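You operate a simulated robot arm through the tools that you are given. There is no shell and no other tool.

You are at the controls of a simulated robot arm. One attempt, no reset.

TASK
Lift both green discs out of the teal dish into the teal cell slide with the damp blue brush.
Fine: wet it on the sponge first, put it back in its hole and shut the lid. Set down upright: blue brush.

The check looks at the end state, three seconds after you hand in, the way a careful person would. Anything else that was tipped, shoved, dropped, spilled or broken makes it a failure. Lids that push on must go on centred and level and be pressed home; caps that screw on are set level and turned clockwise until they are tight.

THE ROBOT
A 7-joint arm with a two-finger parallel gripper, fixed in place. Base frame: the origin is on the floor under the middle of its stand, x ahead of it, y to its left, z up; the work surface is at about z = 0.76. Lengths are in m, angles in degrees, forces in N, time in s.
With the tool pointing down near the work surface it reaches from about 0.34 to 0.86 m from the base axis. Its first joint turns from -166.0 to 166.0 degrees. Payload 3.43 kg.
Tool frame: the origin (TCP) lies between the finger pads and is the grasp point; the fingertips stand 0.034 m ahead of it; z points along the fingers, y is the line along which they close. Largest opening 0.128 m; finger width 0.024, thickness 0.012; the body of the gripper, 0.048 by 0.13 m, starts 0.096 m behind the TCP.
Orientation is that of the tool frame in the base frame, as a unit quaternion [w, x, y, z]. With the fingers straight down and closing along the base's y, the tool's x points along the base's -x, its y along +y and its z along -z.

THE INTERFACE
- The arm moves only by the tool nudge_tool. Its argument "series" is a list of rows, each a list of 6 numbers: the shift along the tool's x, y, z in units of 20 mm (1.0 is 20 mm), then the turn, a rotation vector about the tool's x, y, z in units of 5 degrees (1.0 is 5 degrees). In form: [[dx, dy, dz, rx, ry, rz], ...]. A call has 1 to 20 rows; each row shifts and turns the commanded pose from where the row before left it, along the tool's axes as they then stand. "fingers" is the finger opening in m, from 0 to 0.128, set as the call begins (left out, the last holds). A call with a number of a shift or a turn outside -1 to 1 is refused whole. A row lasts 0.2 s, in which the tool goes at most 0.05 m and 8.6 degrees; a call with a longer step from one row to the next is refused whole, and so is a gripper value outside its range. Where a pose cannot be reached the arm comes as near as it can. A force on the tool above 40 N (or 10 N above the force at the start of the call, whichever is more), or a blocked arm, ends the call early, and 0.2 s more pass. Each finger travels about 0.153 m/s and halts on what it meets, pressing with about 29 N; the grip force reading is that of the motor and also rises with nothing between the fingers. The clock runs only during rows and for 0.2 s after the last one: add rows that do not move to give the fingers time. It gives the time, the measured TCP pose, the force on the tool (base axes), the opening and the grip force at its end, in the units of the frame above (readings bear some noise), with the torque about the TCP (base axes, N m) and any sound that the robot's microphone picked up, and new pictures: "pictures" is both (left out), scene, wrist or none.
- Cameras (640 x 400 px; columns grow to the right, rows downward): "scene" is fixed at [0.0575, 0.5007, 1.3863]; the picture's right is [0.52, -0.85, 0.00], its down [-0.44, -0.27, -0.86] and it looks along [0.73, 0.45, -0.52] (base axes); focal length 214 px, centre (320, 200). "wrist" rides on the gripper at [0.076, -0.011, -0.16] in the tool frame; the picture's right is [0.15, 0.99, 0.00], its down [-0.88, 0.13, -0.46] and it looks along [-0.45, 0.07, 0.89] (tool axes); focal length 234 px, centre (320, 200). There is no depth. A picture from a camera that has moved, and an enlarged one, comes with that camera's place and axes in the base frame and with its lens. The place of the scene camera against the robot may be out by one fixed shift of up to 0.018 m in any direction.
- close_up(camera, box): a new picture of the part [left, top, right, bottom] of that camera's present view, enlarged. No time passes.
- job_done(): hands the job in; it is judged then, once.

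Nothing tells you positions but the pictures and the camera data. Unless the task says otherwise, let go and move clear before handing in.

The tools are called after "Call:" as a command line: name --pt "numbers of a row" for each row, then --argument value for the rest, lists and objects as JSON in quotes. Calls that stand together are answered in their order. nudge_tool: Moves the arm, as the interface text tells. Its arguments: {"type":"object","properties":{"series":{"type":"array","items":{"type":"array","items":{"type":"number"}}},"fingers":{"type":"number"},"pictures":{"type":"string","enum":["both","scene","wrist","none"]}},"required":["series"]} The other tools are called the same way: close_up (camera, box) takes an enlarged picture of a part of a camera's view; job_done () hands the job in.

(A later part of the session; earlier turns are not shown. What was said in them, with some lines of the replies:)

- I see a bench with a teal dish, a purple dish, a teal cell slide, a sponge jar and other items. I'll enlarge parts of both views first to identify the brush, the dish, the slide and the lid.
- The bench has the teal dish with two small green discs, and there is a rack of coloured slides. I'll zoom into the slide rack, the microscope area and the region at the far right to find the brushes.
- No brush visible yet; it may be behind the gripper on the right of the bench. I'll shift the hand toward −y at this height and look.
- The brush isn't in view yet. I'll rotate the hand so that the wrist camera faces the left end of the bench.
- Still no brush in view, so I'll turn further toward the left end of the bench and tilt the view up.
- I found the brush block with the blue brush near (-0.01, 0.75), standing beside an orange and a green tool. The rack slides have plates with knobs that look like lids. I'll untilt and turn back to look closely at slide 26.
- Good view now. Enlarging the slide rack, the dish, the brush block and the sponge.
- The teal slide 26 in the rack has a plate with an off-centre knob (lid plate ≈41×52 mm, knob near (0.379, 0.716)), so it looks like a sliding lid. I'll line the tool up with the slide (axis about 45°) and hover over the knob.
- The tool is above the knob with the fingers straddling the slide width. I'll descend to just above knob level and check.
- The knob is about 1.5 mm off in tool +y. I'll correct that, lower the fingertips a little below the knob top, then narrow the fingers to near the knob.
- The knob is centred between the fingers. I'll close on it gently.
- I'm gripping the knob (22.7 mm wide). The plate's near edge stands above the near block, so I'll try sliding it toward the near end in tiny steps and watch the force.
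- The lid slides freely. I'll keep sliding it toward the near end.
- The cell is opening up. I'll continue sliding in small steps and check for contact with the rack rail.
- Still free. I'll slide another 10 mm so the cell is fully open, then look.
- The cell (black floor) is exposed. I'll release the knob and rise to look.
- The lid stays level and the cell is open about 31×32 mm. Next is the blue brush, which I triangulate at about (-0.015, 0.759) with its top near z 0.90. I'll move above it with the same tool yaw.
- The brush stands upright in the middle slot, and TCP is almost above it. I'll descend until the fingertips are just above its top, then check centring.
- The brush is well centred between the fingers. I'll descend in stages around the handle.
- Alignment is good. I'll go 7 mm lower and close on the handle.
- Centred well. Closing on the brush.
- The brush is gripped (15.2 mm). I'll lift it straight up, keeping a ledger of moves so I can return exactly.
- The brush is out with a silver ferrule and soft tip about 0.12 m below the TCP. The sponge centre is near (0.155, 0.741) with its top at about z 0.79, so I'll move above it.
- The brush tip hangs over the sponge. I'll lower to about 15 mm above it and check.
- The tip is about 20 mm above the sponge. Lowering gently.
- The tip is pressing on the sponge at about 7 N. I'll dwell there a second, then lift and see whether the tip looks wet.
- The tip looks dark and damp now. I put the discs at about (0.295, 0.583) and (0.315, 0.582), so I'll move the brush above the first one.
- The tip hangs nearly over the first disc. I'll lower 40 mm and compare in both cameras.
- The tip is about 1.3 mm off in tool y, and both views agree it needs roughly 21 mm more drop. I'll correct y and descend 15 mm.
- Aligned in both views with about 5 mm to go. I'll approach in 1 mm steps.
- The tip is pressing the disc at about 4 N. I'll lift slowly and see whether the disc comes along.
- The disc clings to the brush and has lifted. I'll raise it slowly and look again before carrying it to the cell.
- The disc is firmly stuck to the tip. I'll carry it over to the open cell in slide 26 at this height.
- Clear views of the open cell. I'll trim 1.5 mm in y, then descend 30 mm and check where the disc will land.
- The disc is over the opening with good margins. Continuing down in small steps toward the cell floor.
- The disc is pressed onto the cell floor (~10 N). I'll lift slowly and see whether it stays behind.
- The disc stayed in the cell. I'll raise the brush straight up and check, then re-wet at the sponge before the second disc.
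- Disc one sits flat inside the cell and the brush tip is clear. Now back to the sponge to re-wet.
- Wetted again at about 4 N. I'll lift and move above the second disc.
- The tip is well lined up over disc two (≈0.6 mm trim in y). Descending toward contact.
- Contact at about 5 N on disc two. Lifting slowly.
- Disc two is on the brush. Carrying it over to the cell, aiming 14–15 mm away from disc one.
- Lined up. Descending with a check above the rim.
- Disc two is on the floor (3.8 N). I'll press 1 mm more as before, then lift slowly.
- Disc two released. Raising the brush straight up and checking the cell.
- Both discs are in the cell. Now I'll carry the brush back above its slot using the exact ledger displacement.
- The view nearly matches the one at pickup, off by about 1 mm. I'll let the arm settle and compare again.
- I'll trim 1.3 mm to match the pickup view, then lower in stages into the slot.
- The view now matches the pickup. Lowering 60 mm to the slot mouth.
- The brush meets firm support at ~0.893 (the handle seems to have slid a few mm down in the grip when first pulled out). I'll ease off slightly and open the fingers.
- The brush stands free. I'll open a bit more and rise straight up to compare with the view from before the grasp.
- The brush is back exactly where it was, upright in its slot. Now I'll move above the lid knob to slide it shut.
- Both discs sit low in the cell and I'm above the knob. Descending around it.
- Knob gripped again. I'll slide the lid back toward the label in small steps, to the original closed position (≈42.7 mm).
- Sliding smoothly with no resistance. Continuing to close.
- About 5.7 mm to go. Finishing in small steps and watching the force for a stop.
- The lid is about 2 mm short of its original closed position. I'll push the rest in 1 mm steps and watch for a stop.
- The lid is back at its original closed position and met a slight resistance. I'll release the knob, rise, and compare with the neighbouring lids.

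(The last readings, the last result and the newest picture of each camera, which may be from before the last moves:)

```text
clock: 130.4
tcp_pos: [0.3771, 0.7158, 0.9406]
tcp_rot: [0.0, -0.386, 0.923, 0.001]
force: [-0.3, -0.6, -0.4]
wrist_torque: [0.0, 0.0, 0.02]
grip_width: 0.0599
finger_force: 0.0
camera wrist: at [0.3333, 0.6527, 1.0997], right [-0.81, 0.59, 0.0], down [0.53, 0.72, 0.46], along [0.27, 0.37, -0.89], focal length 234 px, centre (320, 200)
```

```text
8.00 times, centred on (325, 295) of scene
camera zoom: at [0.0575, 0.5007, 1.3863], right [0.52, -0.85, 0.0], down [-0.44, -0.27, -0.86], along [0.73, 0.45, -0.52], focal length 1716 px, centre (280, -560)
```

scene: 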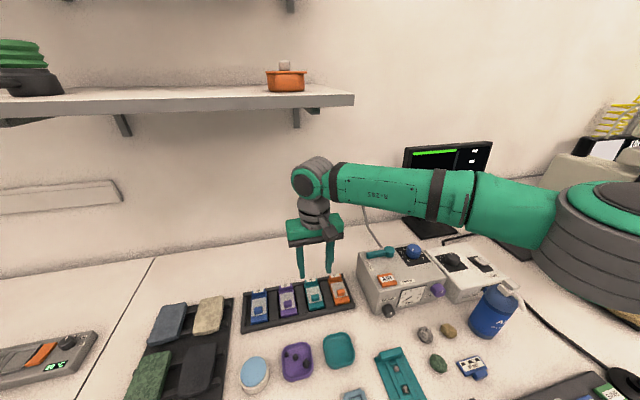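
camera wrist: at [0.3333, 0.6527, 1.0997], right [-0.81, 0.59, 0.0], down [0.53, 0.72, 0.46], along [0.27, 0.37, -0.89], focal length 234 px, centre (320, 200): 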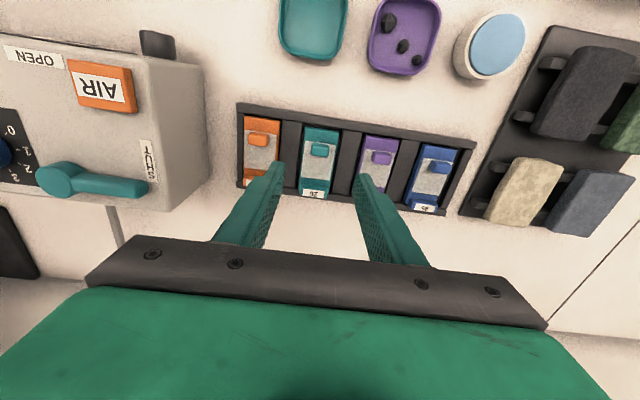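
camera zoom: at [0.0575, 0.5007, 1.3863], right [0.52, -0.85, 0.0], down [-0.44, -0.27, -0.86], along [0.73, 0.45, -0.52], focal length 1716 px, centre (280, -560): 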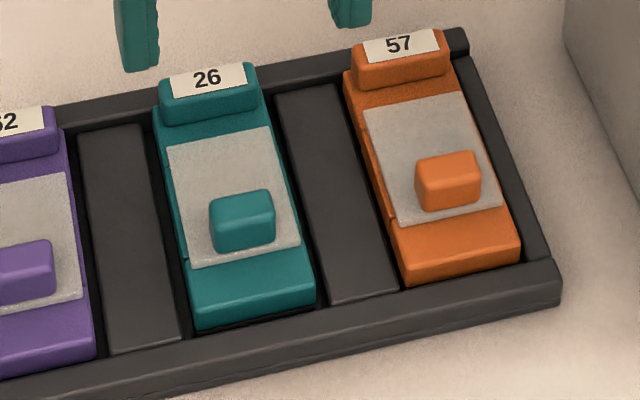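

The teal lid matches its neighbours closely. I'll zoom on the far ends to compare the gaps between lid and label block precisely.

Call:
close_up --camera "scene" --box '[300, 268, 330, 298]'

Call:
close_up --camera "scene" --box '[325, 262, 355, 292]'

Call:
close_up --camera "scene" --box '[275, 275, 305, 305]'

Call:
close_up --camera "scene" --box '[248, 278, 278, 308]'

```text
13.33 times, centred on (315, 283) of scene
camera zoom: at [0.0575, 0.5007, 1.3863], right [0.52, -0.85, 0.0], down [-0.44, -0.27, -0.86], along [0.73, 0.45, -0.52], focal length 2860 px, centre (387, -907)
```

zoom: 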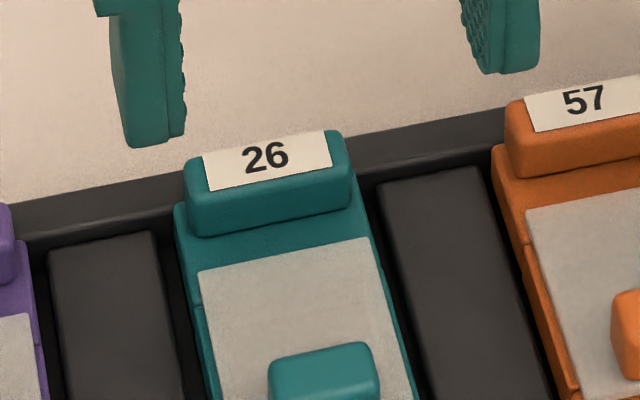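

```text
13.33 times, centred on (340, 277) of scene
camera zoom: at [0.0575, 0.5007, 1.3863], right [0.52, -0.85, 0.0], down [-0.44, -0.27, -0.86], along [0.73, 0.45, -0.52], focal length 2860 px, centre (53, -827)
```

zoom: 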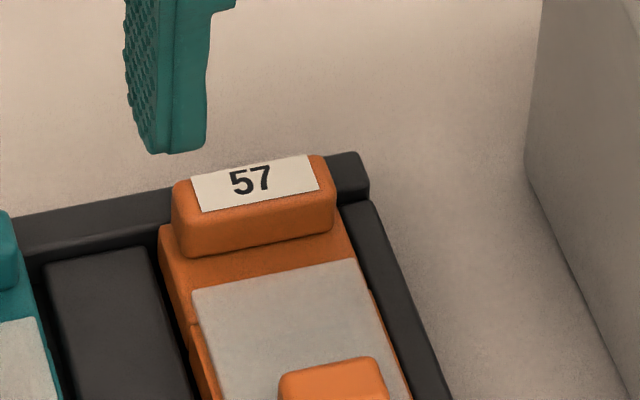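

```text
13.33 times, centred on (290, 290) of scene
camera zoom: at [0.0575, 0.5007, 1.3863], right [0.52, -0.85, 0.0], down [-0.44, -0.27, -0.86], along [0.73, 0.45, -0.52], focal length 2860 px, centre (720, -1000)
```

zoom: 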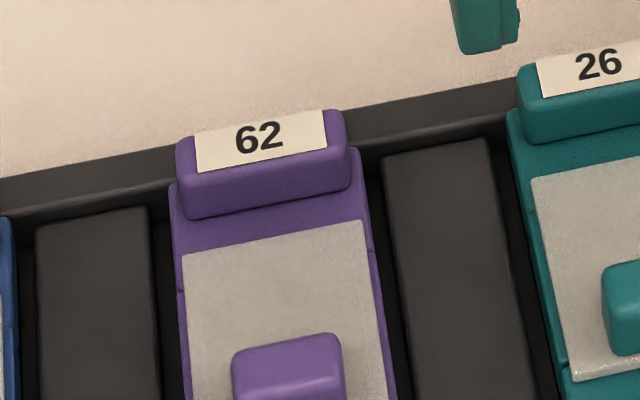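

```text
13.33 times, centred on (263, 293) of scene
camera zoom: at [0.0575, 0.5007, 1.3863], right [0.52, -0.85, 0.0], down [-0.44, -0.27, -0.86], along [0.73, 0.45, -0.52], focal length 2860 px, centre (1080, -1040)
```

zoom: 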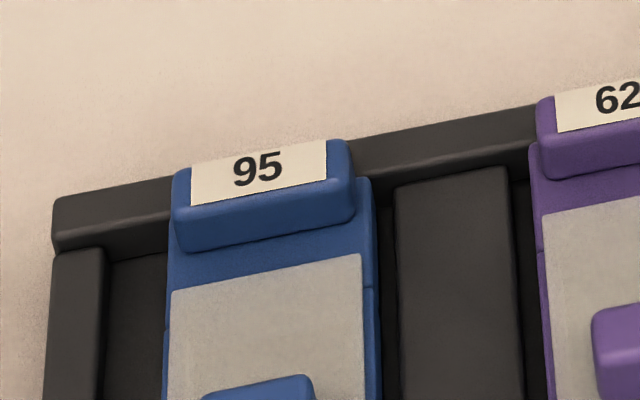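

The teal lid's gap (≈34 px) fits right between its closed neighbours, so it is shut. I'll move the arm up and clear, then do a last overall check.

Call:
nudge_tool --pt "0 0 -1 0 0 0" --pt "0 0 -1 0 0 0" --pt "0 0 -1 0 0 0" --pt "0 0 -1 0 0 0" --pt "0 0 -1 0 0 0" --pt "0 0 -1 0 0 0" --pt "0.7 0.7 -1 0 0 0" --pt "1 1 0 0 0 0" --pt "1 1 0 0 0 0" --pt "1 1 0 0 0 0" --pt "1 1 0 0 0 0" --pt "1 1 0 0 0 0" --pt "1 0 0 0 0 0" --pt "1 0 0 0 0 0" --pt "0 0 0 0 0 0"

Call:
close_up --camera "wrist" --box '[330, 60, 530, 200]'

Call:
close_up --camera "scene" --box '[220, 260, 500, 400]'

```text
clock: 133.6
tcp_pos: [0.1878, 0.6864, 1.0799]
tcp_rot: [0.0, -0.386, 0.923, 0.0]
force: [-0.1, 0.5, -0.1]
wrist_torque: [0.02, 0.0, 0.01]
grip_width: 0.0599
finger_force: 0.1
camera wrist: at [0.1438, 0.6233, 1.2392], right [-0.81, 0.59, 0.0], down [0.53, 0.72, 0.46], along [0.27, 0.37, -0.89], focal length 234 px, centre (320, 200)
```

scene: 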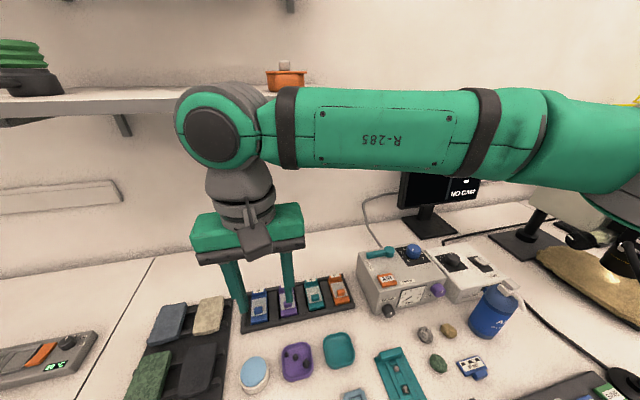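
wrist: 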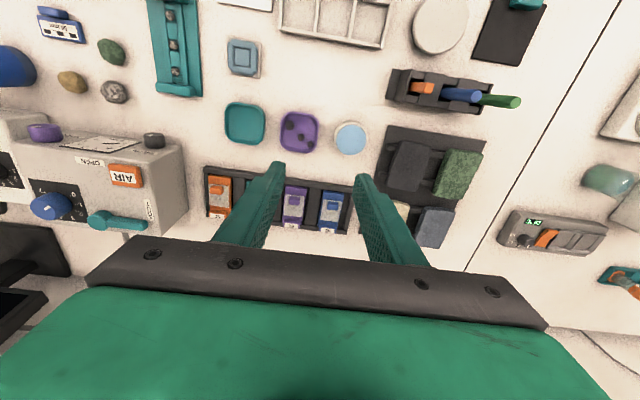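

```text
2.86 times, centred on (430, 130) of wrist
camera zoom: at [0.1438, 0.6233, 1.2392], right [-0.81, 0.59, 0.0], down [0.53, 0.72, 0.46], along [0.27, 0.37, -0.89], focal length 669 px, centre (6, 400)
```

zoom: 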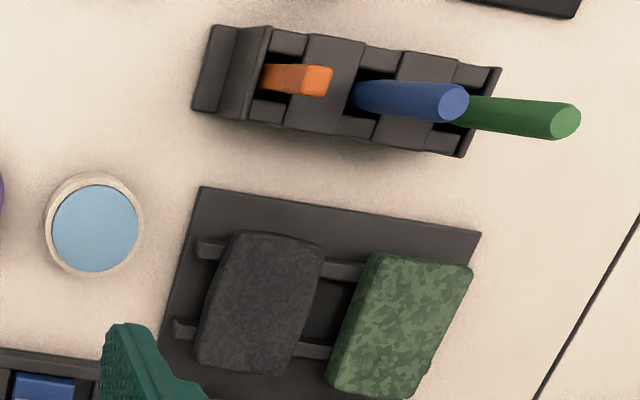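

```text
2.29 times, centred on (360, 330) of scene
camera zoom: at [0.0575, 0.5007, 1.3863], right [0.52, -0.85, 0.0], down [-0.44, -0.27, -0.86], along [0.73, 0.45, -0.52], focal length 490 px, centre (229, -97)
```

zoom: 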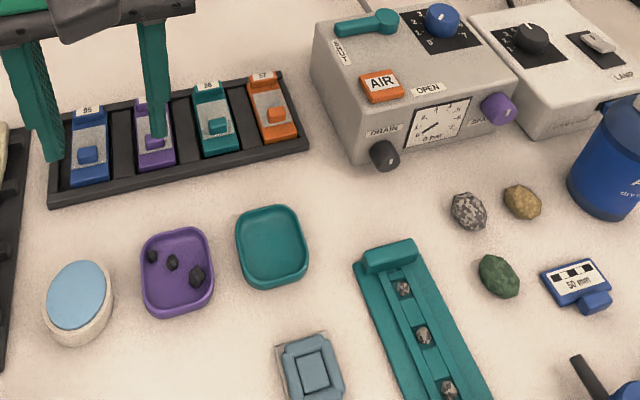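

Everything looks in order. The teal dish is empty, both discs are in slide 26 under the shut lid, the blue brush stands upright in its slot, and the arm is clear. I'm handing in the job.

Call:
job_done

```text
The job is handed in.
```

I moved both green discs from the teal dish into teal slide 26 with the damp blue brush, and I've handed the job in. I haven't been shown the check's result.

- **Wetting:** I wet the brush on the sponge before the first disc and again before the second.
- **Discs:** Both lay flat on the cell floor, clear of each other, when I slid the lid over them. The teal dish is empty.
- **Brush:** It is back in its hole, upright. Its position matches the view from before I picked it up to within a pixel or so.
- **Lid:** It is shut. Its gap to the label block fits with the other three slides. I can't say it is hard against a stop, because I backed off about 0.4 mm before letting go.
- **Moved slightly:** Slide 26 shifted about 1.5 mm within its own slot in the rack while I worked the lid. In the last pictures I saw nothing else moved, tipped or spilled.

The gripper is open and the arm is clear of the bench.
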